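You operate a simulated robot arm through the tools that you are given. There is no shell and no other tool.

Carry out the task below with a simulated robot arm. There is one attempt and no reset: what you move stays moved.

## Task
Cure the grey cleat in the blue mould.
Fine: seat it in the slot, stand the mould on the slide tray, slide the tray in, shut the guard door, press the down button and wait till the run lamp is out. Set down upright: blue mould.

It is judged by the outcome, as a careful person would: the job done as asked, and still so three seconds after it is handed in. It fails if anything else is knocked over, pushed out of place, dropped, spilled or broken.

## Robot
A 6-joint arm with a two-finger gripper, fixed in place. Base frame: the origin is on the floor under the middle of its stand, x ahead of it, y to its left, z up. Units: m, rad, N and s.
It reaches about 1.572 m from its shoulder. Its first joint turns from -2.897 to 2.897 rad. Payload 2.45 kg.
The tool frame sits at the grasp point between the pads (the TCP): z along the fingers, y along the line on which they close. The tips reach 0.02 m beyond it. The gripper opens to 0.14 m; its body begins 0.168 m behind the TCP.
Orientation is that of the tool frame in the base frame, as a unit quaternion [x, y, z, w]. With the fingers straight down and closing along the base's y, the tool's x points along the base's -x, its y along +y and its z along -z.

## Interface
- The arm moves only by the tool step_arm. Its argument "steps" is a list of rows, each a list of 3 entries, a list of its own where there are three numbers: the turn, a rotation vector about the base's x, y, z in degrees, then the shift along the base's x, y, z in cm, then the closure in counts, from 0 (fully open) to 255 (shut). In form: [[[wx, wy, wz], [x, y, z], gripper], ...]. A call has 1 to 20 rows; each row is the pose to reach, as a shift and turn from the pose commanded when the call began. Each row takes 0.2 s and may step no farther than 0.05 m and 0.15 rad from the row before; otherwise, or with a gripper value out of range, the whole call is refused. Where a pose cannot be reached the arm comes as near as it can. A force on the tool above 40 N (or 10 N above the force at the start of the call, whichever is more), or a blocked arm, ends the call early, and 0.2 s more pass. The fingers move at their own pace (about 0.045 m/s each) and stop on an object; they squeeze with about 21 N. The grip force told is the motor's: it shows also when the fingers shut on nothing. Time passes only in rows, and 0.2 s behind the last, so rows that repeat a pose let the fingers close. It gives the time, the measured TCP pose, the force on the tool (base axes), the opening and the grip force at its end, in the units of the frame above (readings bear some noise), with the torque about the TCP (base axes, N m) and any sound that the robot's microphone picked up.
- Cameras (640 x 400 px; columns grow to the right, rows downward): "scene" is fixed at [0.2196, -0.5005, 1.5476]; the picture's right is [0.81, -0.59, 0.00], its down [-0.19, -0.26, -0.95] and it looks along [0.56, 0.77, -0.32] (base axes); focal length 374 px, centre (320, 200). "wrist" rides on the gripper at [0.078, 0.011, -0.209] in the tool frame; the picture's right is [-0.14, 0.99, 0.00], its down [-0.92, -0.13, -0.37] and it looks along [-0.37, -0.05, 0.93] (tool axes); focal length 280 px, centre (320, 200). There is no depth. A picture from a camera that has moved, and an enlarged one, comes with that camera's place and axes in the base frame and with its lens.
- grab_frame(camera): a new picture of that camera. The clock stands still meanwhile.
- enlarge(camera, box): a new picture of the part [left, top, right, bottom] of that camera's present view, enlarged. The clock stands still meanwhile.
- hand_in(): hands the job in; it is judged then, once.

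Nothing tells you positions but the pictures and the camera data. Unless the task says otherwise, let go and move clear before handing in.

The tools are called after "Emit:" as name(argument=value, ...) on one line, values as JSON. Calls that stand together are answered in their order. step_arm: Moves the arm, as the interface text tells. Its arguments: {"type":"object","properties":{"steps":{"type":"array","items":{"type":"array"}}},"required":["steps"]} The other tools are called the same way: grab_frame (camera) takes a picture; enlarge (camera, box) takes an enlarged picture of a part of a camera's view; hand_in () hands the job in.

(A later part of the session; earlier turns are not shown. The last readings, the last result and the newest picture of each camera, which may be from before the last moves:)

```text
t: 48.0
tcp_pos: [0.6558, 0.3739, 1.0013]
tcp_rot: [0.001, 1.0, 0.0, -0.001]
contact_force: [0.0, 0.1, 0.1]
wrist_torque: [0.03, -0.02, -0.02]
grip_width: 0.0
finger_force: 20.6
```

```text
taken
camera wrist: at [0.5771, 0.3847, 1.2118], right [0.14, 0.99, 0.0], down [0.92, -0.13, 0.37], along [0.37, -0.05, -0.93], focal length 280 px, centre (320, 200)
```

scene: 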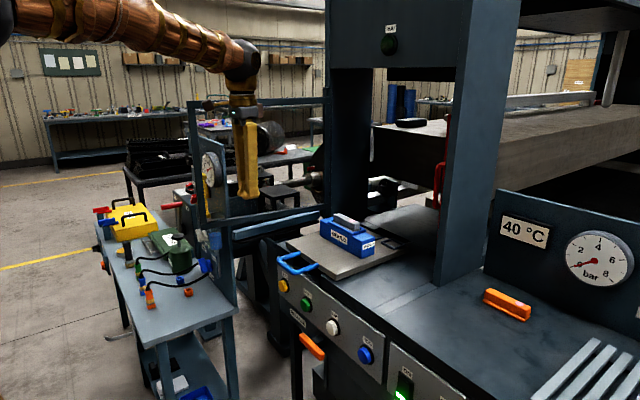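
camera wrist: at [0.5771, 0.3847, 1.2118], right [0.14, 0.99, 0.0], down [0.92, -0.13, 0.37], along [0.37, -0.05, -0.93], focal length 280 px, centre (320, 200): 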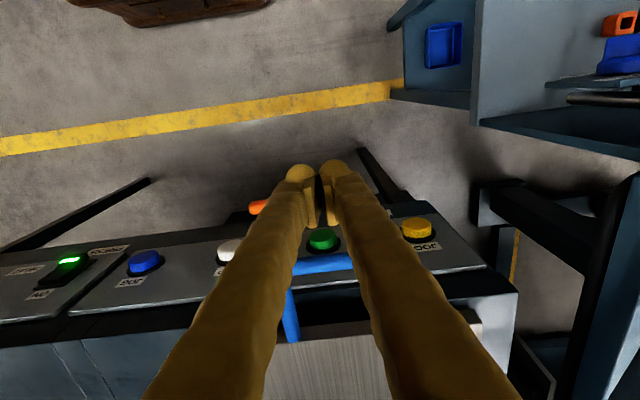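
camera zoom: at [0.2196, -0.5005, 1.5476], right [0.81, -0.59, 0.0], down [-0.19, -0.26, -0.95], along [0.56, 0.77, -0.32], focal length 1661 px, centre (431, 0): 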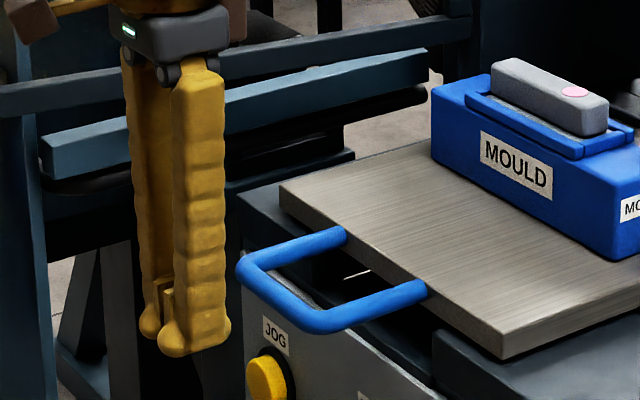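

Hand is vertical, tips about 5 mm above bench level. Advancing to touch the bar and begin pushing slowly.

Emit:
step_arm(steps=[[[0, 0, 0], [2, 0, 0], 255], [[0, 0, 0], [3.5, 0, 0], 255], [[0, 0, 0], [4.5, 0, 0], 255], [[0, 0, 0], [5.3, 0, 0], 255], [[0, 0, 0], [6.0, 0, 0], 255], [[0, 0, 0], [6.8, 0, 0], 255], [[0, 0, 0], [7.6, 0, 0], 255], [[0, 0, 0], [8.4, 0, 0], 255]])

Emit:
enlarge(camera="scene", box=[250, 180, 410, 290])

Emit:
grab_frame(camera="wrist")

```text
t: 49.8
tcp_pos: [0.7392, 0.3737, 1.0022]
tcp_rot: [0.0, 1.0, 0.0, 0.0]
contact_force: [-0.8, -0.1, -0.8]
wrist_torque: [0.0, 0.02, 0.0]
grip_width: 0.0
finger_force: 21.3
```

```text
3.64 times, centred on (330, 235) of scene
camera zoom: at [0.2196, -0.5005, 1.5476], right [0.81, -0.59, 0.0], down [-0.19, -0.26, -0.95], along [0.56, 0.77, -0.32], focal length 1359 px, centre (284, 73)
```

zoom: 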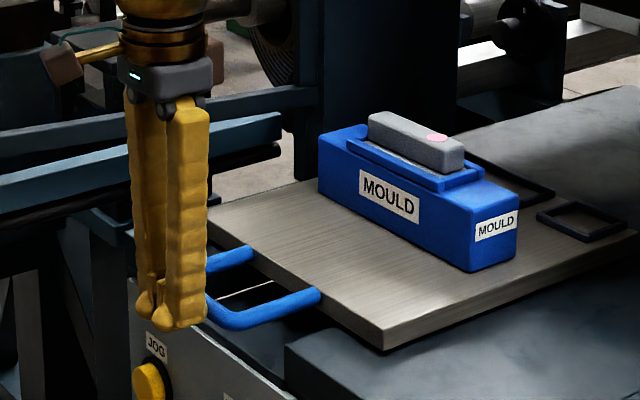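

```text
taken
camera wrist: at [0.6614, 0.3856, 1.2115], right [0.14, 0.99, 0.0], down [0.92, -0.13, 0.37], along [0.37, -0.05, -0.93], focal length 280 px, centre (320, 200)
```

wrist: 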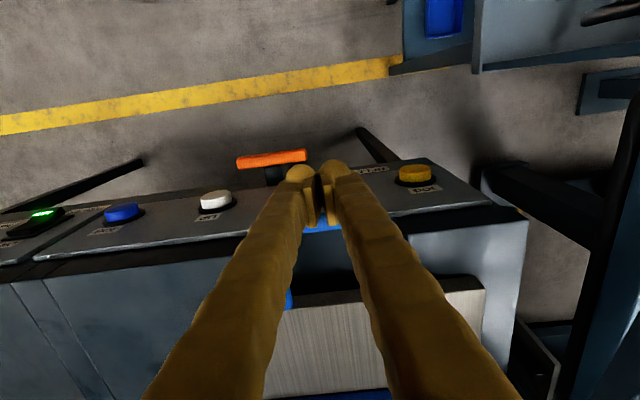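

The tray moves easily with the push. I'll continue slowly for another 20 cm, then check clearances.

Emit:
step_arm(steps=[[[0, 0, 0], [0.6, 0, 0], 255], [[0, 0, 0], [1.4, 0, 0], 255], [[0, 0, 0], [2.4, 0, 0], 255], [[0, 0, 0], [3.4, 0, 0], 255], [[0, 0, 0], [4.4, 0, 0], 255], [[0, 0, 0], [5.4, 0, 0], 255], [[0, 0, 0], [6.4, 0, 0], 255], [[0, 0, 0], [7.4, 0, 0], 255], [[0, 0, 0], [8.4, 0, 0], 255], [[0, 0, 0], [9.4, 0, 0], 255], [[0, 0, 0], [10.4, 0, 0], 255], [[0, 0, 0], [11.4, 0, 0], 255], [[0, 0, 0], [12.4, 0, 0], 255], [[0, 0, 0], [13.4, 0, 0], 255], [[0, 0, 0], [14.4, 0, 0], 255], [[0, 0, 0], [15.4, 0, 0], 255], [[0, 0, 0], [16.2, 0, 0], 255], [[0, 0, 0], [16.8, 0, 0], 255]])

Emit:
grab_frame(camera="scene")

Emit:
grab_frame(camera="wrist")

```text
t: 53.6
tcp_pos: [0.9072, 0.3752, 1.002]
tcp_rot: [0.0, 1.0, 0.0, 0.0]
contact_force: [-0.3, -0.5, 0.1]
wrist_torque: [-0.01, 0.02, 0.02]
grip_width: 0.0001
finger_force: 20.9
```

```text
taken
```

scene: 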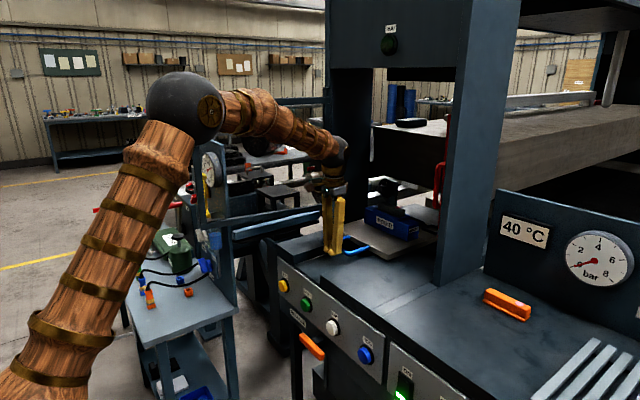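

```text
taken
camera wrist: at [0.8291, 0.3855, 1.2122], right [0.14, 0.99, 0.0], down [0.92, -0.13, 0.37], along [0.37, -0.05, -0.93], focal length 280 px, centre (320, 200)
```

wrist: 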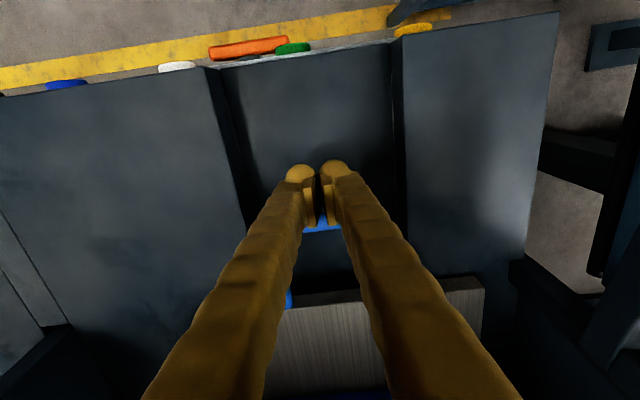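

The tray is about 20 cm in and running straight in its channel. Continuing toward the stop, watching the force.

Emit:
step_arm(steps=[[[0, 0, 0], [0.6, 0, 0], 255], [[0, 0, 0], [1.4, 0, 0], 255], [[0, 0, 0], [2.2, 0, 0], 255], [[0, 0, 0], [3.0, 0, 0], 255], [[0, 0, 0], [3.8, 0, 0], 255], [[0, 0, 0], [4.6, 0, 0], 255], [[0, 0, 0], [5.4, 0, 0], 255], [[0, 0, 0], [6.2, 0, 0], 255], [[0, 0, 0], [7.0, 0, 0], 255], [[0, 0, 0], [7.8, 0, 0], 255], [[0, 0, 0], [8.6, 0, 0], 255], [[0, 0, 0], [9.4, 0, 0], 255], [[0, 0, 0], [10.0, 0, 0], 255], [[0, 0, 0], [10.5, 0, 0], 255]])

Emit:
grab_frame(camera="scene")

Emit:
grab_frame(camera="wrist")

```text
t: 56.6
tcp_pos: [1.0136, 0.3738, 1.0021]
tcp_rot: [-0.001, 1.0, -0.001, 0.0]
contact_force: [-1.5, 0.3, 0.1]
wrist_torque: [0.02, 0.06, 0.02]
grip_width: 0.0
finger_force: 20.8
```

```text
taken
```

scene: 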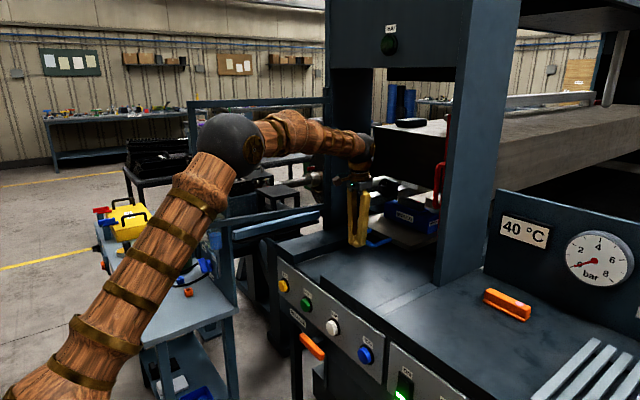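

```text
taken
camera wrist: at [0.9344, 0.3855, 1.2118], right [0.14, 0.99, 0.0], down [0.92, -0.13, 0.37], along [0.37, -0.05, -0.93], focal length 280 px, centre (320, 200)
```

wrist: 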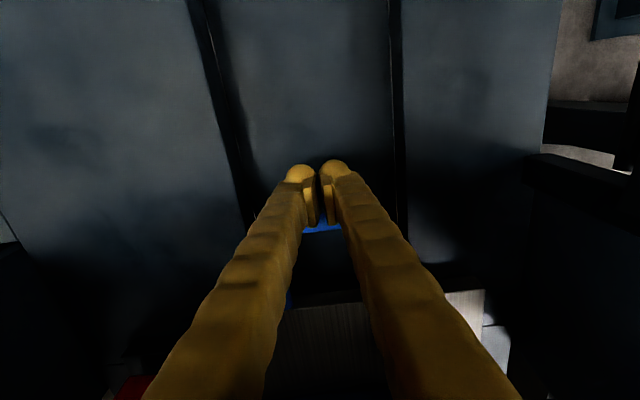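

About 30 cm in with no resistance and the mould riding steadily. Continuing gently for the end stop.

Emit:
step_arm(steps=[[[0, 0, 0], [0.6, 0, 0], 255], [[0, 0, 0], [1.2, 0, 0], 255], [[0, 0, 0], [1.8, 0, 0], 255], [[0, 0, 0], [2.4, 0, 0], 255], [[0, 0, 0], [3.0, 0, 0], 255], [[0, 0, 0], [3.6, 0, 0], 255], [[0, 0, 0], [4.2, 0, 0], 255], [[0, 0, 0], [4.8, 0, 0], 255], [[0, 0, 0], [5.4, 0, 0], 255], [[0, 0, 0], [6.0, 0, 0], 255]])

Emit:
enlarge(camera="scene", box=[330, 100, 490, 270])

Emit:
grab_frame(camera="wrist")

```text
t: 58.8
tcp_pos: [1.0722, 0.3744, 1.0015]
tcp_rot: [0.001, 1.0, 0.0, -0.001]
contact_force: [-1.1, -0.3, -0.2]
wrist_torque: [0.02, 0.03, -0.01]
grip_width: 0.0001
finger_force: 21.0
```

```text
2.35 times, centred on (410, 185) of scene
camera zoom: at [0.2196, -0.5005, 1.5476], right [0.81, -0.59, 0.0], down [-0.19, -0.26, -0.95], along [0.56, 0.77, -0.32], focal length 879 px, centre (108, 235)
```

zoom: 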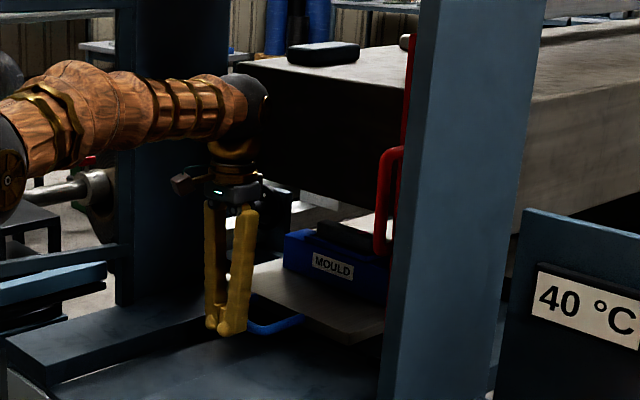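

```text
taken
camera wrist: at [0.9949, 0.3852, 1.2118], right [0.14, 0.99, 0.0], down [0.92, -0.13, 0.37], along [0.37, -0.05, -0.93], focal length 280 px, centre (320, 200)
```

wrist: 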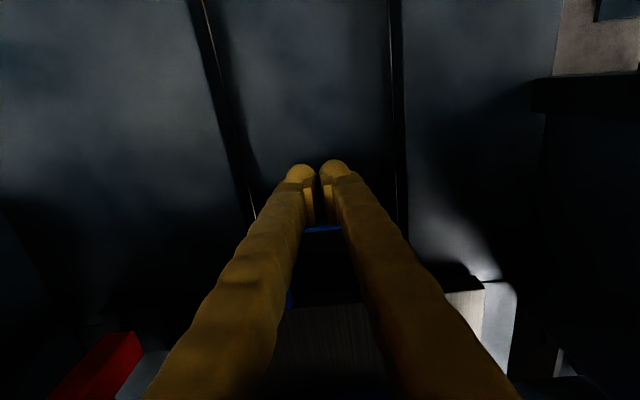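

Still sliding freely at about 36 cm. Continuing in small steps.

Emit:
step_arm(steps=[[[0, 0, 0], [0.6, 0, 0], 255], [[0, 0, 0], [1.2, 0, 0], 255], [[0, 0, 0], [1.8, 0, 0], 255], [[0, 0, 0], [2.4, 0, 0], 255], [[0, 0, 0], [3.0, 0, 0], 255], [[0, 0, 0], [3.5, 0, 0], 255], [[0, 0, 0], [4.0, 0, 0], 255]])

Emit:
enlarge(camera="scene", box=[330, 100, 490, 270])

Emit:
grab_frame(camera="wrist")

```text
t: 60.0
tcp_pos: [1.0978, 0.3749, 1.0015]
tcp_rot: [0.0, 1.0, -0.001, -0.004]
contact_force: [-12.1, -2.4, -1.0]
wrist_torque: [-0.03, 0.12, 0.07]
grip_width: 0.006
finger_force: 29.7
stopped in row 5: the force on the tool passed its limit at 58 N (the readings are from after the stop); the commanded pose is now the measured one
```

```text
2.35 times, centred on (410, 185) of scene
camera zoom: at [0.2196, -0.5005, 1.5476], right [0.81, -0.59, 0.0], down [-0.19, -0.26, -0.95], along [0.56, 0.77, -0.32], focal length 879 px, centre (108, 235)
```

zoom: 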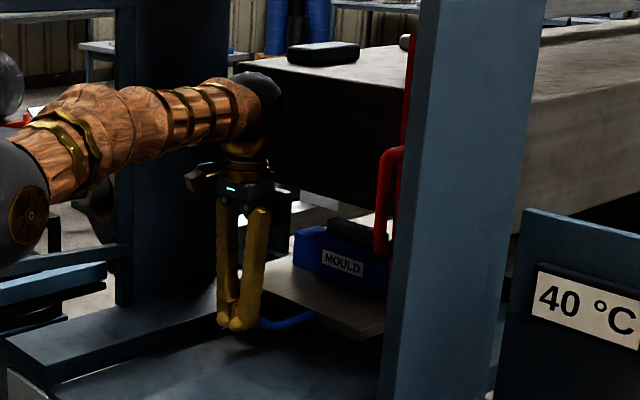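

```text
taken
camera wrist: at [1.0211, 0.3863, 1.212], right [0.14, 0.99, 0.0], down [0.92, -0.13, 0.36], along [0.36, -0.05, -0.93], focal length 280 px, centre (320, 200)
```

wrist: 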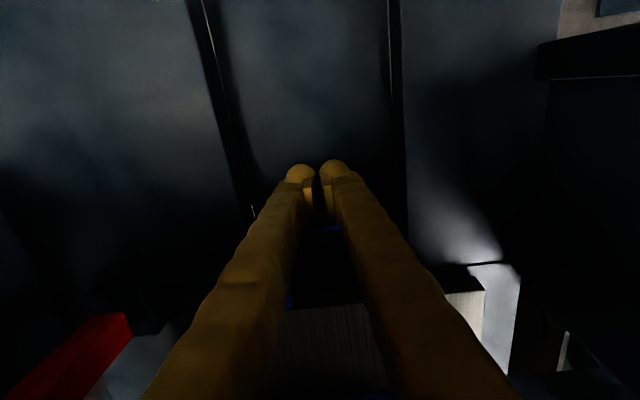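

Contact at about 58 N after roughly 39 cm of travel, probably the slide's end stop. I'll back straight out at the same height, then look inside to check the tray and mould.

Emit:
step_arm(steps=[[[0, 0, 0], [-2, 0, 0], 255], [[0, 0, 0], [-6, 0, 0.5], 255], [[0, 0, 0], [-10, 0, 1], 255], [[0, 0, 0], [-14, 0, 1.5], 255], [[0, 0, 0], [-18, 0, 3], 255], [[0, 0, 0], [-22, 0, 5], 255], [[0, 0, 0], [-26, 0, 7], 255], [[0, 0, 0], [-30, 0, 9], 255], [[0, 0, 0], [-34, 0, 12], 255], [[0, 0, 0], [-38, 0, 15], 255], [[0, 0, 0], [-38, 0, 15], 255]])

Emit:
step_arm(steps=[[[0, -8, 0], [0, 0, 0], 120], [[0, -16, 0], [0, 0, 0], 0], [[0, -24, 0], [0, 0, 0], 0], [[0, -32, 0], [0, 0, 0], 0], [[0, -40, 0], [0, 0, 0], 0], [[0, -48, 0], [0, 0, 0], 0], [[0, -55, 0], [0, 0, 0], 0], [[0, -55, 0], [0, 0, 0], 0]])

Emit:
grab_frame(camera="wrist")

Emit:
enlarge(camera="wrist", box=[230, 60, 420, 260])

Emit:
enlarge(camera="scene", box=[330, 100, 490, 270])

```text
t: 62.4
tcp_pos: [0.7159, 0.3765, 1.1517]
tcp_rot: [0.0, 1.0, 0.0, -0.004]
contact_force: [0.2, 0.4, -1.1]
wrist_torque: [-0.03, -0.04, -0.03]
grip_width: 0.0003
finger_force: 29.1
```

```text
t: 64.2
tcp_pos: [0.717, 0.374, 1.1501]
tcp_rot: [0.0, 0.888, 0.0, 0.46]
contact_force: [0.7, 0.1, -0.6]
wrist_torque: [0.05, 0.01, 0.03]
grip_width: 0.14
finger_force: 0.0
```

```text
taken
camera wrist: at [0.5021, 0.3866, 1.2095], right [0.08, 0.99, 0.11], down [0.23, -0.13, 0.96], along [0.97, -0.05, -0.24], focal length 280 px, centre (320, 200)
```

wrist: 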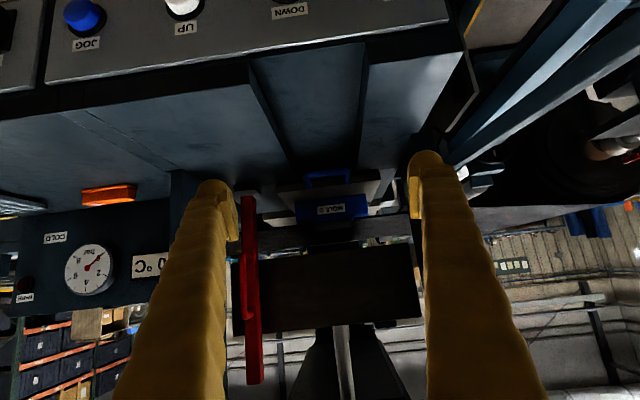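

```text
2.00 times, centred on (325, 160) of wrist
camera zoom: at [0.5021, 0.3866, 1.2095], right [0.08, 0.99, 0.11], down [0.23, -0.13, 0.96], along [0.97, -0.05, -0.24], focal length 561 px, centre (310, 280)
```

zoom: 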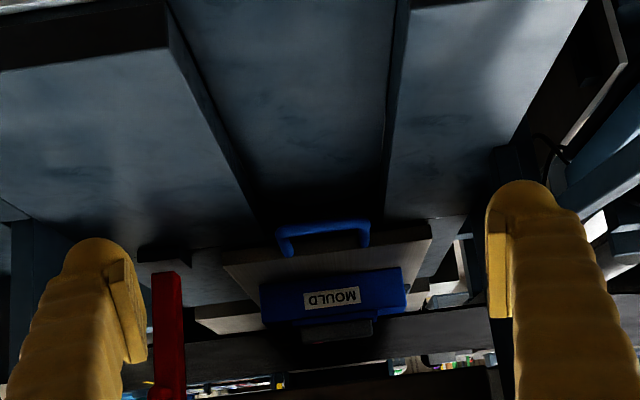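

```text
2.35 times, centred on (410, 185) of scene
camera zoom: at [0.2196, -0.5005, 1.5476], right [0.81, -0.59, 0.0], down [-0.19, -0.26, -0.95], along [0.56, 0.77, -0.32], focal length 879 px, centre (108, 235)
```

zoom: 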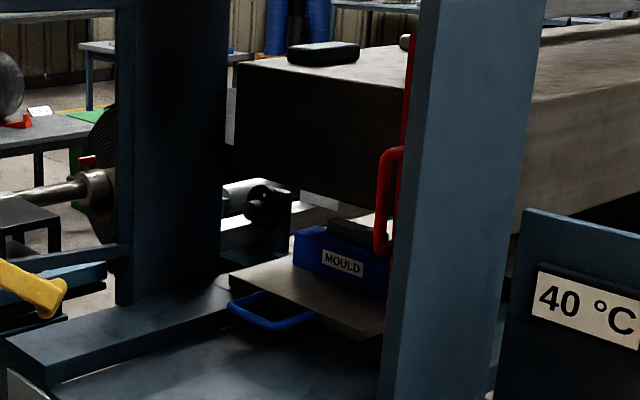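

The tray is fully in with the mould upright on it. Now for the door: I need an accurate view of it and what stands beside it, so I'll rise and look down on it from above.

Emit:
step_arm(steps=[[[0, 8, 0], [-3, 0, 3], 120], [[0, 16, 0], [-6, 0, 6], 255], [[0, 24, 0], [-9, 0, 9], 255], [[0, 32, 0], [-12, 0, 12], 255], [[0, 40, 0], [-15, 0, 16], 255], [[0, 48, 0], [-18, 0, 20], 255], [[0, 55, 0], [-21, 0, 24], 255], [[0, 55, 0], [-24, 1, 28], 255], [[0, 55, 0], [-26, 2, 32], 255], [[0, 55, 0], [-28, 3, 36], 255], [[0, 55, 0], [-28, 3, 40], 255], [[0, 55, 0], [-28, 3, 40], 255]])

Emit:
grab_frame(camera="wrist")

Emit:
grab_frame(camera="scene")

```text
refused: row 8 steps farther than a row can; nothing moved
```

```text
taken
camera wrist: at [0.5021, 0.3866, 1.2095], right [0.08, 0.99, 0.11], down [0.23, -0.13, 0.96], along [0.97, -0.05, -0.24], focal length 280 px, centre (320, 200)
```

wrist: 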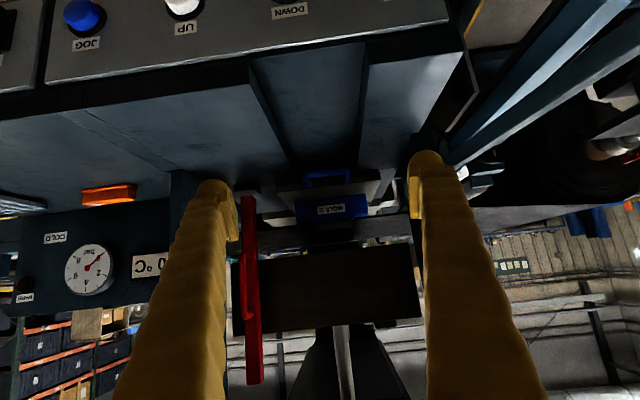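

```text
taken
```

scene: 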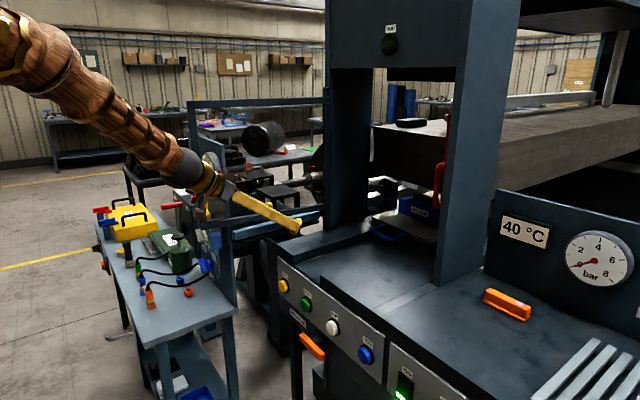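

One row was slightly too long; I'll repeat the same retreat upward with shorter steps.

Emit:
step_arm(steps=[[[0, 8, 0], [-3, 0, 3], 120], [[0, 16, 0], [-6, 0, 6], 255], [[0, 24, 0], [-9, 0, 9], 255], [[0, 32, 0], [-12, 0, 12], 255], [[0, 40, 0], [-15, 0, 15], 255], [[0, 48, 0], [-18, 0, 18], 255], [[0, 55, 0], [-21, 0, 21], 255], [[0, 55, 0], [-24, 1, 24], 255], [[0, 55, 0], [-26, 2, 28], 255], [[0, 55, 0], [-28, 3, 32], 255], [[0, 55, 0], [-28, 3, 36], 255], [[0, 55, 0], [-28, 3, 40], 255], [[0, 55, 0], [-28, 3, 40], 255]])

Emit:
grab_frame(camera="wrist")

Emit:
enlarge(camera="scene", box=[170, 80, 350, 200])

Emit:
enlarge(camera="scene", box=[160, 150, 340, 280])

```text
t: 67.0
tcp_pos: [0.4373, 0.4038, 1.5515]
tcp_rot: [0.0, 1.0, -0.001, -0.003]
contact_force: [-0.6, 0.4, 0.5]
wrist_torque: [-0.06, -0.02, 0.0]
grip_width: 0.0
finger_force: 21.1
```

```text
taken
camera wrist: at [0.3609, 0.4156, 1.7628], right [0.14, 0.99, 0.0], down [0.92, -0.13, 0.36], along [0.36, -0.05, -0.93], focal length 280 px, centre (320, 200)
```

wrist: 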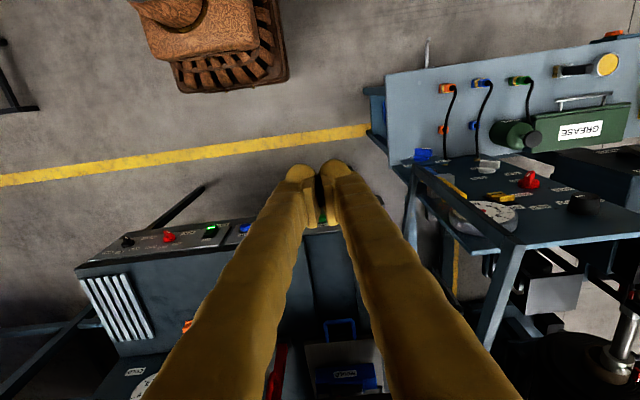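

```text
3.33 times, centred on (260, 140) of scene
camera zoom: at [0.2196, -0.5005, 1.5476], right [0.81, -0.59, 0.0], down [-0.19, -0.26, -0.95], along [0.56, 0.77, -0.32], focal length 1246 px, centre (520, 400)
```

zoom: 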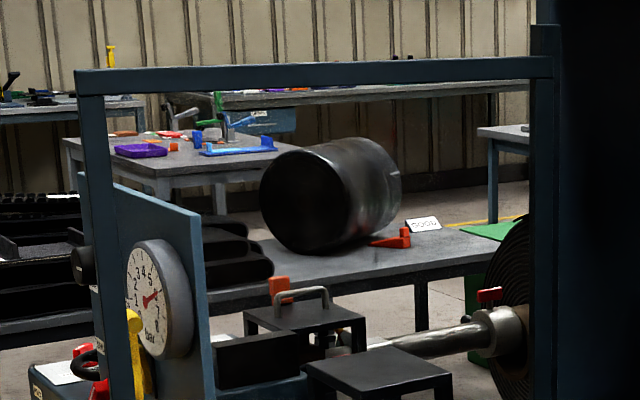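

```text
3.08 times, centred on (250, 215) of scene
camera zoom: at [0.2196, -0.5005, 1.5476], right [0.81, -0.59, 0.0], down [-0.19, -0.26, -0.95], along [0.56, 0.77, -0.32], focal length 1150 px, centre (535, 154)
```

zoom: 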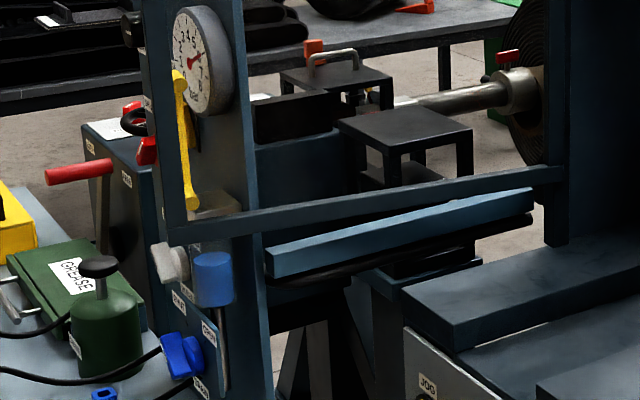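

I can see the neighbouring console and what should be the door's stile and top rail. Enlarging that region.

Emit:
enlarge(camera="wrist", box=[390, 130, 560, 260])

Emit:
enlarge(camera="wrist", box=[420, 220, 640, 400])

Emit:
enlarge(camera="wrist", box=[380, 30, 640, 250])

```text
3.08 times, centred on (475, 195) of wrist
camera zoom: at [0.3609, 0.4156, 1.7628], right [0.14, 0.99, 0.0], down [0.92, -0.13, 0.36], along [0.36, -0.05, -0.93], focal length 863 px, centre (-157, 215)
```

zoom: 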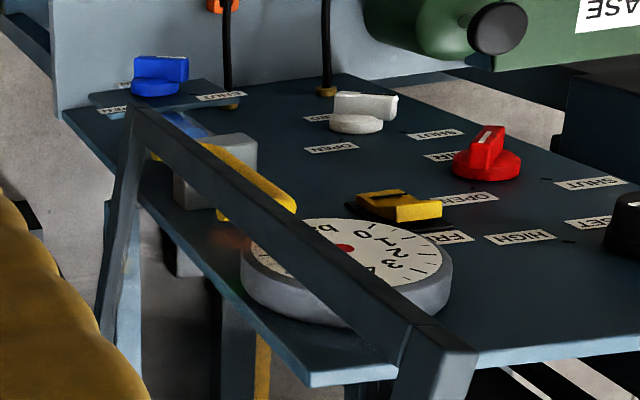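

```text
2.22 times, centred on (530, 310) of wrist
camera zoom: at [0.3609, 0.4156, 1.7628], right [0.14, 0.99, 0.0], down [0.92, -0.13, 0.36], along [0.36, -0.05, -0.93], focal length 623 px, centre (-147, -44)
```

zoom: 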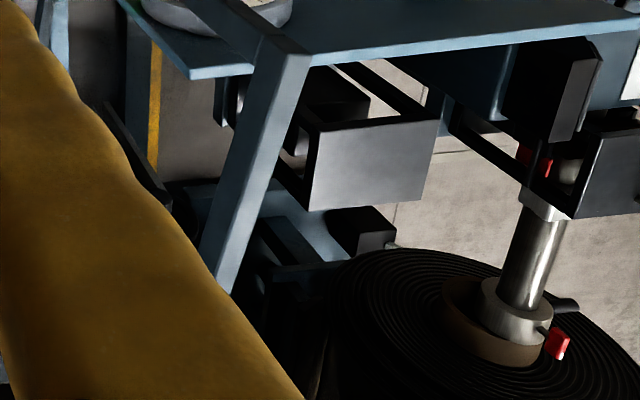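

```text
1.82 times, centred on (510, 140) of wrist
camera zoom: at [0.3609, 0.4156, 1.7628], right [0.14, 0.99, 0.0], down [0.92, -0.13, 0.36], along [0.36, -0.05, -0.93], focal length 510 px, centre (-26, 309)
```

zoom: 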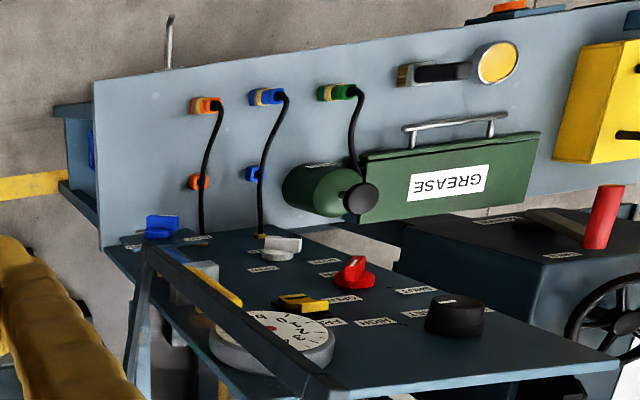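

Now it's clear: the door's free stile is at about (0.575, 0.63), z 1.085–1.455, hinge near (1.03, 0.57). The console plate beside it tops out at z≈1.33, so I can lower closed fingers behind the top rail at z≈1.39 and swing it. Moving above that spot first.

Emit:
step_arm(steps=[[[0, 0, 0], [2.3, 3.6, 1], 255], [[0, 0, 0], [4.6, 7.2, 1], 255], [[0, 0, 0], [6.9, 10.8, 1], 255], [[0, 0, 0], [9.2, 14.4, 1], 255], [[0, 0, 0], [11.5, 18, 1], 255], [[0, 0, 0], [13.8, 21.6, 1], 255], [[0, 0, 0], [16.1, 25.2, 1], 255], [[0, 0, 0], [18.3, 29.6, 1], 255], [[0, 0, 0], [18.3, 29.6, 1], 255]])

Emit:
grab_frame(camera="wrist")

Emit:
grab_frame(camera="scene")

Emit:
enlarge(camera="wrist", box=[180, 80, 420, 260])

```text
t: 69.0
tcp_pos: [0.5776, 0.6443, 1.4899]
tcp_rot: [0.001, 1.0, 0.002, 0.0]
contact_force: [8.5, -1.5, 26.5]
wrist_torque: [-0.24, -0.04, 0.21]
grip_width: 0.0
finger_force: 20.8
out of reach, approached as far as the arm can: row 3, 4, 5, 6, 7, 8, 9
```

```text
taken
camera wrist: at [0.5, 0.6527, 1.6992], right [0.14, 0.99, 0.01], down [0.92, -0.13, 0.37], along [0.36, -0.05, -0.93], focal length 280 px, centre (320, 200)
```

wrist: 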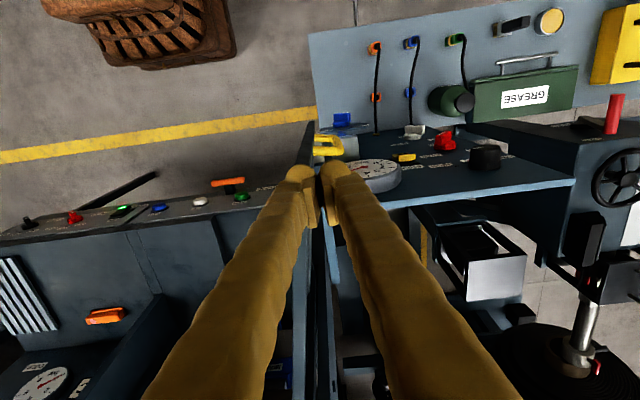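

```text
taken
```

scene: 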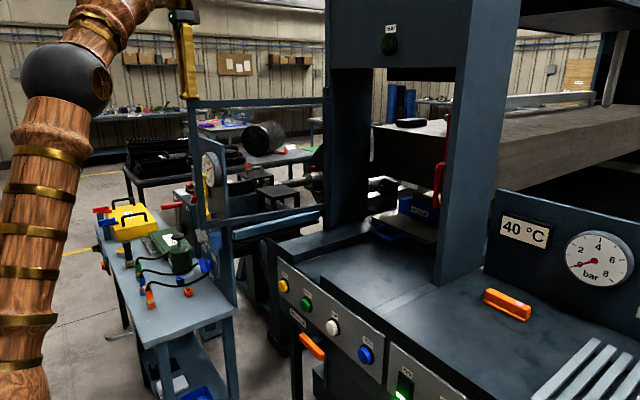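

```text
2.22 times, centred on (300, 170) of wrist
camera zoom: at [0.5, 0.6527, 1.6992], right [0.14, 0.99, 0.01], down [0.92, -0.13, 0.37], along [0.36, -0.05, -0.93], focal length 623 px, centre (364, 267)
```

zoom: 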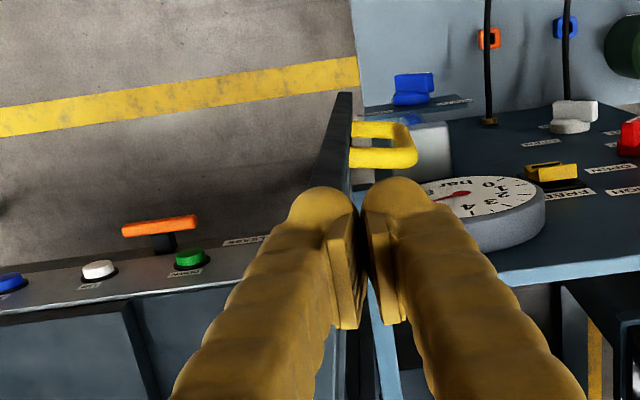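

The upright hand can't reach that high out there; it sagged onto the top of the door (26 N). I'll retrace back off it at once, then approach with the hand pointing forward instead.

Emit:
step_arm(steps=[[[0, 0, 0], [-2.3, -3.6, 0], 255], [[0, 0, 0], [-4.6, -7.2, 0], 255], [[0, 0, 0], [-6.9, -10.8, 0], 255], [[0, 0, 0], [-9.2, -14.4, 0], 255], [[0, 0, 0], [-11.5, -18, 0], 255], [[0, 0, 0], [-13.8, -21.6, 0], 255], [[0, 0, 0], [-16.1, -25.2, 0], 255], [[0, 0, 0], [-18.3, -29.6, -1], 255], [[0, 0, 0], [-18.3, -29.6, -1], 255]])

Emit:
grab_frame(camera="scene")

Emit:
grab_frame(camera="wrist")

```text
refused: row 8 steps farther than a row can; nothing moved
```

```text
taken
```

scene: 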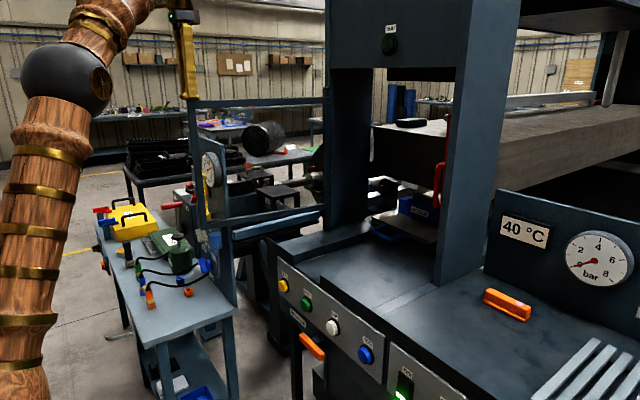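

```text
taken
camera wrist: at [0.5, 0.6527, 1.6992], right [0.14, 0.99, 0.01], down [0.92, -0.13, 0.37], along [0.36, -0.05, -0.93], focal length 280 px, centre (320, 200)
```

wrist: 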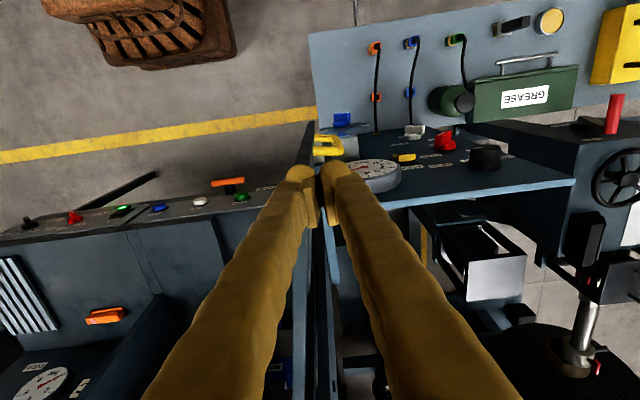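

Retracing with every row under the step limit.

Emit:
step_arm(steps=[[[0, 0, 0], [-2.3, -3.6, 0], 255], [[0, 0, 0], [-4.6, -7.2, 0], 255], [[0, 0, 0], [-6.9, -10.8, 0], 255], [[0, 0, 0], [-9.2, -14.4, 0], 255], [[0, 0, 0], [-11.5, -18, 0], 255], [[0, 0, 0], [-13.8, -21.6, 0], 255], [[0, 0, 0], [-16.1, -25.2, 0], 255], [[0, 0, 0], [-18.3, -28.8, -1], 255], [[0, 0, 0], [-18.3, -29.6, -1], 255]])

Emit:
grab_frame(camera="scene")

Emit:
grab_frame(camera="wrist")

```text
t: 69.2
tcp_pos: [0.5768, 0.6391, 1.4876]
tcp_rot: [0.001, 1.0, 0.002, 0.0]
contact_force: [0.1, 0.0, -0.5]
wrist_torque: [0.0, 0.05, 0.0]
grip_width: 0.0001
finger_force: 20.9
stopped in row 1: the force on the tool passed its limit at 58 N (the readings are from after the stop); the commanded pose is now the measured one
```

```text
taken
```

scene: 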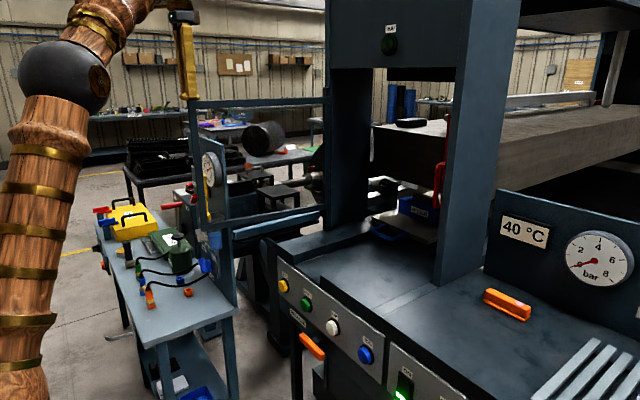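

```text
taken
camera wrist: at [0.499, 0.6506, 1.6981], right [0.14, 0.99, 0.0], down [0.92, -0.13, 0.37], along [0.37, -0.05, -0.93], focal length 280 px, centre (320, 200)
```

wrist: 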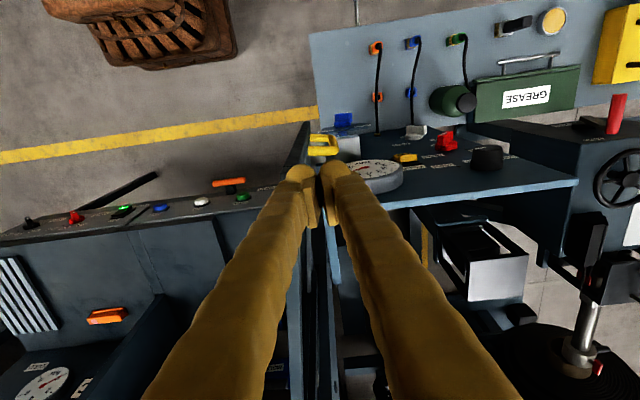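

The load is off now and the command has been reset to the present pose. I'll lift slightly and slide off toward the robot in small steps.

Emit:
step_arm(steps=[[[0, 0, 0], [-0.5, -0.5, 0.4], 255], [[0, 0, 0], [-1.5, -1.5, 0.8], 255], [[0, 0, 0], [-3, -3.5, 1.2], 255], [[0, 0, 0], [-5, -6, 1.6], 255], [[0, 0, 0], [-7, -9, 2], 255]])

Emit:
grab_frame(camera="wrist")

```text
t: 70.5
tcp_pos: [0.5054, 0.5482, 1.5062]
tcp_rot: [-0.001, 1.0, 0.002, 0.001]
contact_force: [0.8, 0.7, -1.3]
wrist_torque: [-0.1, 0.09, 0.01]
grip_width: 0.0
finger_force: 21.4
```

```text
taken
camera wrist: at [0.4273, 0.5591, 1.7166], right [0.14, 0.99, 0.0], down [0.92, -0.13, 0.37], along [0.37, -0.05, -0.93], focal length 280 px, centre (320, 200)
```

wrist: 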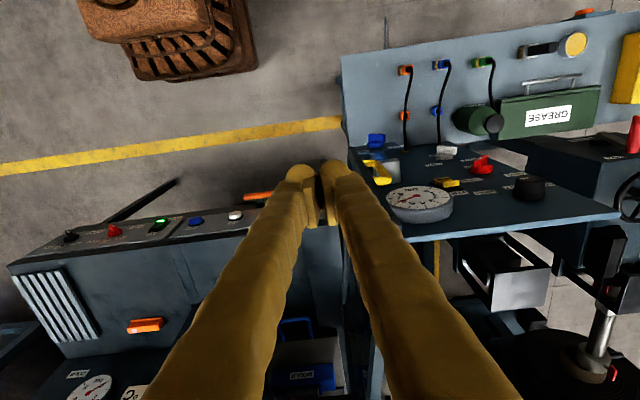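

Clear of the door, which hasn't visibly moved. Next I'll tilt the hand to point straight forward (+x) at z≈1.42, so I can reach outside the door around its free end.

Emit:
step_arm(steps=[[[0, -8, 0], [-1.5, -1, 0], 255], [[0, -16, 0], [-3, -2, 0], 255], [[0, -24, 0], [-4.5, -3, -1], 255], [[0, -32, 0], [-6, -4, -2], 255], [[0, -40, 0], [-7.5, -5, -3], 255], [[0, -48, 0], [-8, -5, -4], 255], [[0, -56, 0], [-8, -5, -5], 255], [[0, -64, 0], [-8, -5, -6], 255], [[0, -72, 0], [-8, -5, -7], 255], [[0, -80, 0], [-8, -5, -8], 255], [[0, -87, 0], [-8, -5, -9], 255], [[0, -87, 0], [-8, -5, -9], 255]])

Emit:
grab_frame(camera="scene")

Emit:
grab_frame(camera="wrist")

```text
t: 73.0
tcp_pos: [0.4261, 0.4968, 1.4221]
tcp_rot: [0.001, 0.723, 0.004, 0.691]
contact_force: [0.8, -0.5, 0.3]
wrist_torque: [-0.01, -0.04, 0.02]
grip_width: 0.0
finger_force: 20.8
```

```text
taken
```

scene: 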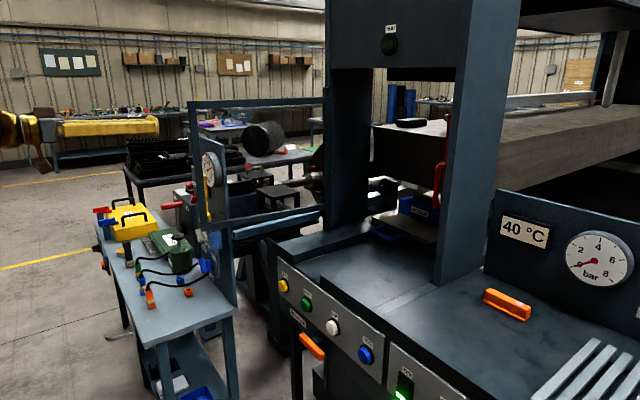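

```text
taken
camera wrist: at [0.2132, 0.5077, 1.3557], right [0.0, 0.99, 0.14], down [-0.32, -0.14, 0.94], along [0.95, -0.05, 0.32], focal length 280 px, centre (320, 200)
```

wrist: 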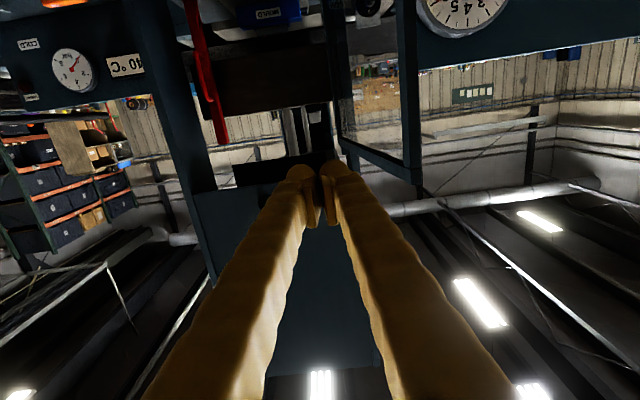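

The hand points forward at z≈1.42. The door stile is at about x 0.575, y 0.597–0.627. I'll move out to y≈0.70 in front of it, then forward beside its outer face.

Emit:
step_arm(steps=[[[0, 0, 0], [0, 4, 0], 255], [[0, 0, 0], [0, 8, -0.5], 255], [[0, 0, 0], [0, 12, -1], 255], [[0, 0, 0], [0, 16, -1.5], 255], [[0, 0, 0], [0, 20, -2], 255], [[0, 0, 0], [0, 20, -2], 255]])

Emit:
grab_frame(camera="wrist")

Emit:
grab_frame(camera="scene")

```text
t: 74.2
tcp_pos: [0.4162, 0.59, 1.5178]
tcp_rot: [0.056, 0.715, 0.061, 0.694]
contact_force: [0.5, 1.0, -0.9]
wrist_torque: [0.01, 0.0, 0.02]
grip_width: 0.0
finger_force: 21.1
stopped in row 5: the arm was blocked; the commanded pose is now the measured one
```

```text
taken
camera wrist: at [0.2053, 0.6121, 1.4482], right [0.0, 0.95, 0.3], down [-0.34, -0.28, 0.9], along [0.94, -0.1, 0.32], focal length 280 px, centre (320, 200)
```

wrist: 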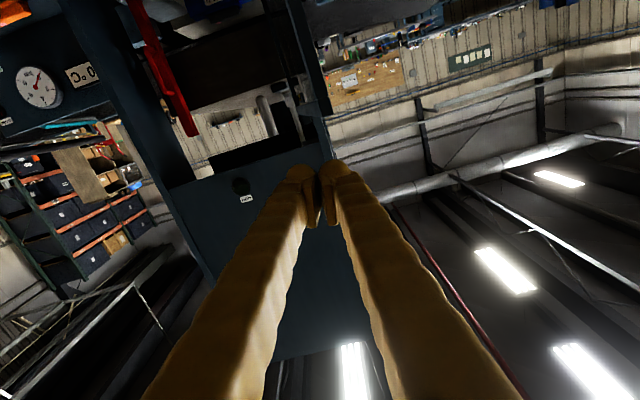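

```text
taken
```

scene: 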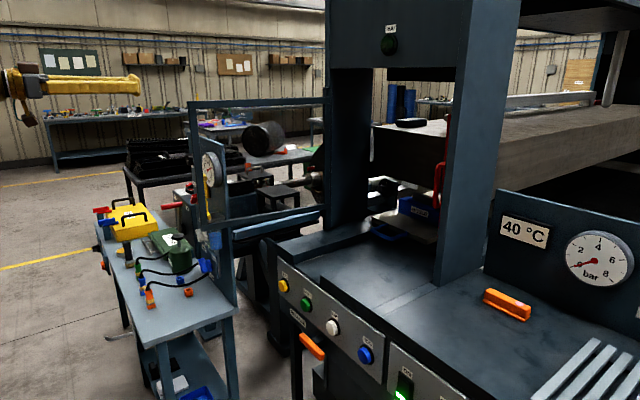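

The arm ran into a joint limit in that posture and stopped; nothing was touched. I'll back up, return the hand to upright, and instead go around the door's free end with the hand vertical at z≈1.39.

Emit:
step_arm(steps=[[[0, 0, 0], [0, -2, -1], 255], [[0, 0, 0], [0, -5, -2.5], 255], [[-0.7, 8, 0.6], [0, -8, -4], 255], [[-1.4, 16, 1.3], [0, -9.5, -5], 255], [[-2.1, 24, 1.9], [0, -9.5, -5], 255], [[-2.8, 32, 2.6], [0, -9.5, -5], 255], [[-3.5, 40, 3.2], [0, -9.5, -5], 255], [[-4.2, 48, 3.9], [0, -9.5, -5], 255], [[-4.9, 56, 4.5], [0, -9.5, -5], 255], [[-5.6, 64, 5.2], [0, -9.5, -5], 255], [[-6.3, 72, 5.8], [0, -9.5, -5], 255], [[-7.0, 80, 6.4], [0, -9.5, -5], 255], [[-7.7, 88.1, 7.1], [0, -9.5, -5], 255], [[-7.7, 88.1, 7.1], [0, -9.5, -5], 255]])

Emit:
grab_frame(camera="wrist")

Emit:
grab_frame(camera="scene")

```text
t: 77.2
tcp_pos: [0.4167, 0.4981, 1.464]
tcp_rot: [-0.001, 1.0, 0.0, -0.001]
contact_force: [0.9, 0.1, -0.2]
wrist_torque: [-0.04, 0.02, 0.0]
grip_width: 0.0
finger_force: 20.9
```

```text
taken
camera wrist: at [0.3389, 0.5086, 1.6742], right [0.14, 0.99, 0.0], down [0.92, -0.13, 0.37], along [0.36, -0.05, -0.93], focal length 280 px, centre (320, 200)
```

wrist: 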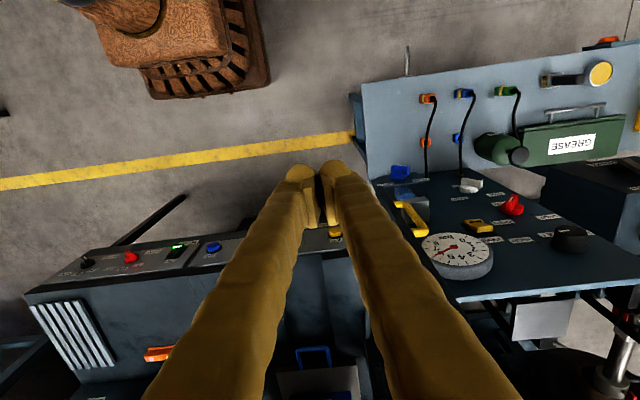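

```text
taken
```

scene: 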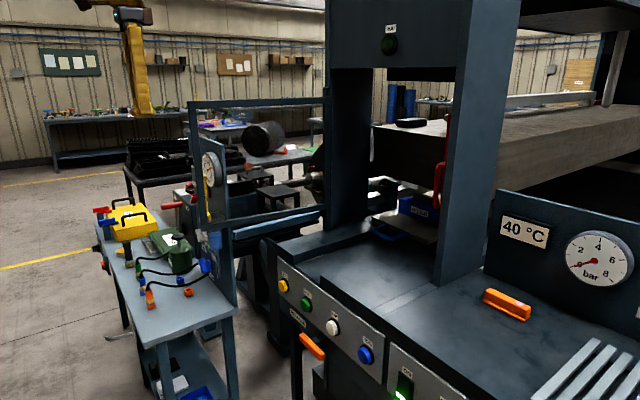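

Upright again at (0.417, 0.498). Let me look at the door's exact position from here.

Emit:
enlarge(camera="wrist", box=[340, 150, 500, 300])

Emit:
enlarge(camera="scene", box=[170, 80, 350, 250])

```text
2.67 times, centred on (420, 225) of wrist
camera zoom: at [0.3389, 0.5086, 1.6742], right [0.14, 0.99, 0.0], down [0.92, -0.13, 0.37], along [0.36, -0.05, -0.93], focal length 748 px, centre (53, 133)
```

zoom: 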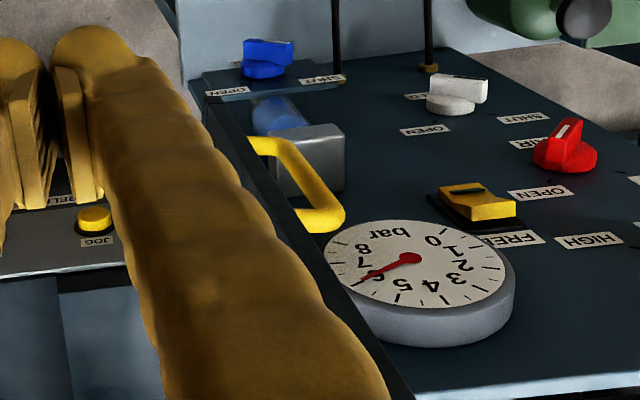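

```text
2.35 times, centred on (260, 165) of scene
camera zoom: at [0.2196, -0.5005, 1.5476], right [0.81, -0.59, 0.0], down [-0.19, -0.26, -0.95], along [0.56, 0.77, -0.32], focal length 879 px, centre (461, 282)
```

zoom: 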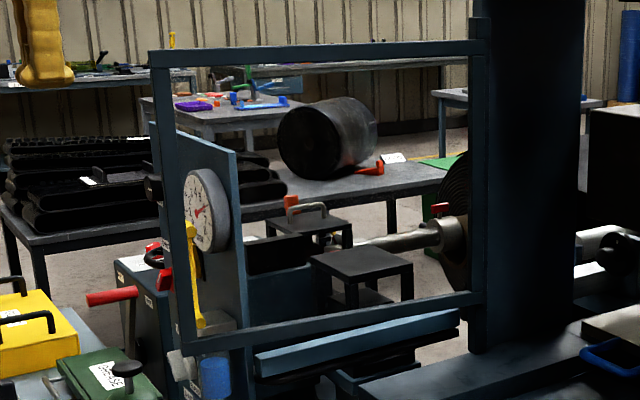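

The D-handle is on the door's outer side at z≈1.12–1.30, and above that the outer face is free. Moving around the free end: first to (0.49, 0.70) in front of it, at z 1.40.

Emit:
step_arm(steps=[[[0, 0, 0], [2.5, 2, -1.5], 255], [[0, 0, 0], [5, 4, -3], 255], [[0, 0, 0], [7.3, 6.2, -4.5], 255], [[0, 0, 0], [7.3, 10, -5.5], 255], [[0, 0, 0], [7.3, 14, -6.4], 255], [[0, 0, 0], [7.3, 17.5, -6.4], 255], [[0, 0, 0], [7.3, 20.2, -6.4], 255], [[0, 0, 0], [7.3, 20.2, -6.4], 255]])

Emit:
grab_frame(camera="wrist")

Emit:
enlarge(camera="scene", box=[120, 40, 340, 240])

```text
t: 79.0
tcp_pos: [0.4909, 0.6997, 1.4006]
tcp_rot: [-0.001, 1.0, 0.001, 0.0]
contact_force: [0.3, 0.5, 0.0]
wrist_torque: [-0.01, -0.02, -0.02]
grip_width: 0.0
finger_force: 21.1
```

```text
taken
camera wrist: at [0.4123, 0.711, 1.6113], right [0.14, 0.99, 0.0], down [0.92, -0.13, 0.37], along [0.36, -0.05, -0.93], focal length 280 px, centre (320, 200)
```

wrist: 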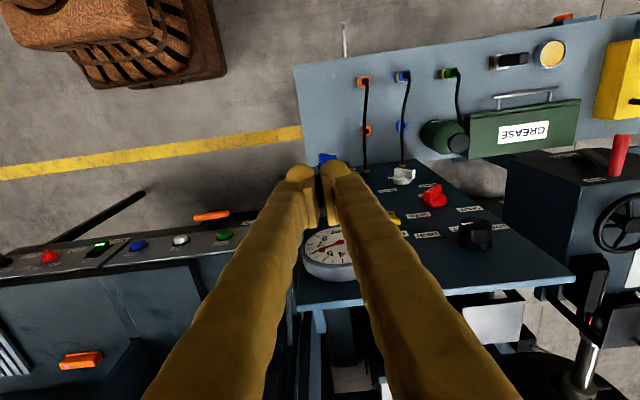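

```text
2.00 times, centred on (230, 140) of scene
camera zoom: at [0.2196, -0.5005, 1.5476], right [0.81, -0.59, 0.0], down [-0.19, -0.26, -0.95], along [0.56, 0.77, -0.32], focal length 748 px, centre (500, 320)
```

zoom: 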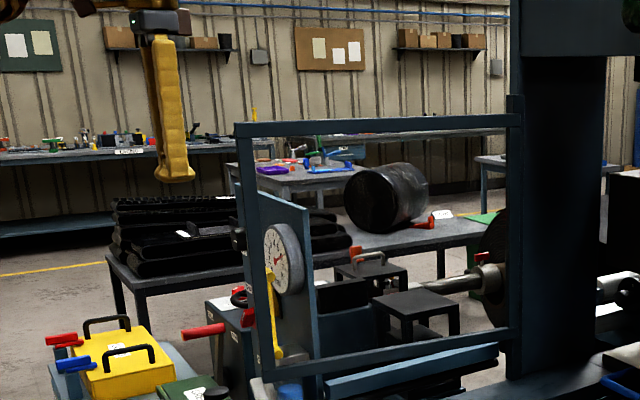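

Reached cleanly. Now forward along the outside of the door to x≈0.60.

Emit:
step_arm(steps=[[[0, 0, 0], [3, 0, 0], 255], [[0, 0, 0], [6, 0, 0], 255], [[0, 0, 0], [9, 0, 0], 255], [[0, 0, 0], [11.5, 0, 0], 255], [[0, 0, 0], [11.5, 0, 0], 255]])

Emit:
grab_frame(camera="wrist")

Emit:
enlarge(camera="scene", box=[120, 40, 340, 240])

```text
t: 80.2
tcp_pos: [0.6046, 0.7003, 1.4011]
tcp_rot: [-0.001, 1.0, 0.0, -0.001]
contact_force: [0.2, 0.1, -0.9]
wrist_torque: [0.02, -0.01, 0.01]
grip_width: 0.0
finger_force: 21.1
```

```text
taken
camera wrist: at [0.528, 0.7104, 1.6107], right [0.14, 0.99, 0.0], down [0.92, -0.13, 0.37], along [0.36, -0.05, -0.93], focal length 280 px, centre (320, 200)
```

wrist: 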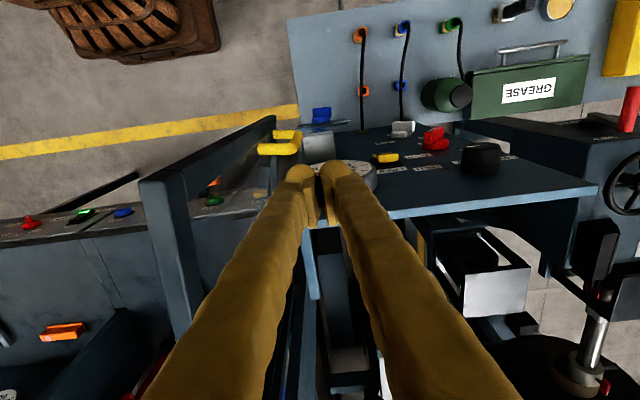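

```text
2.00 times, centred on (230, 140) of scene
camera zoom: at [0.2196, -0.5005, 1.5476], right [0.81, -0.59, 0.0], down [-0.19, -0.26, -0.95], along [0.56, 0.77, -0.32], focal length 748 px, centre (500, 320)
```

zoom: 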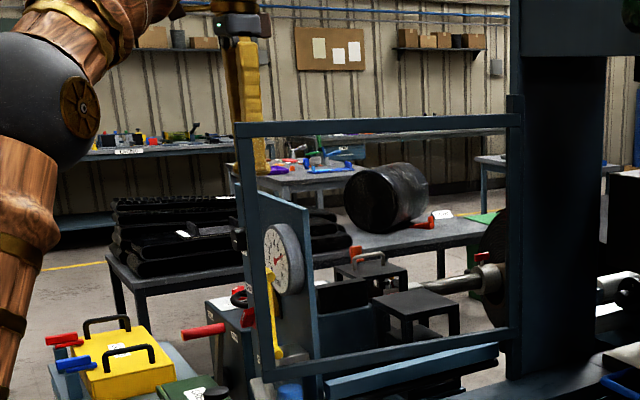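

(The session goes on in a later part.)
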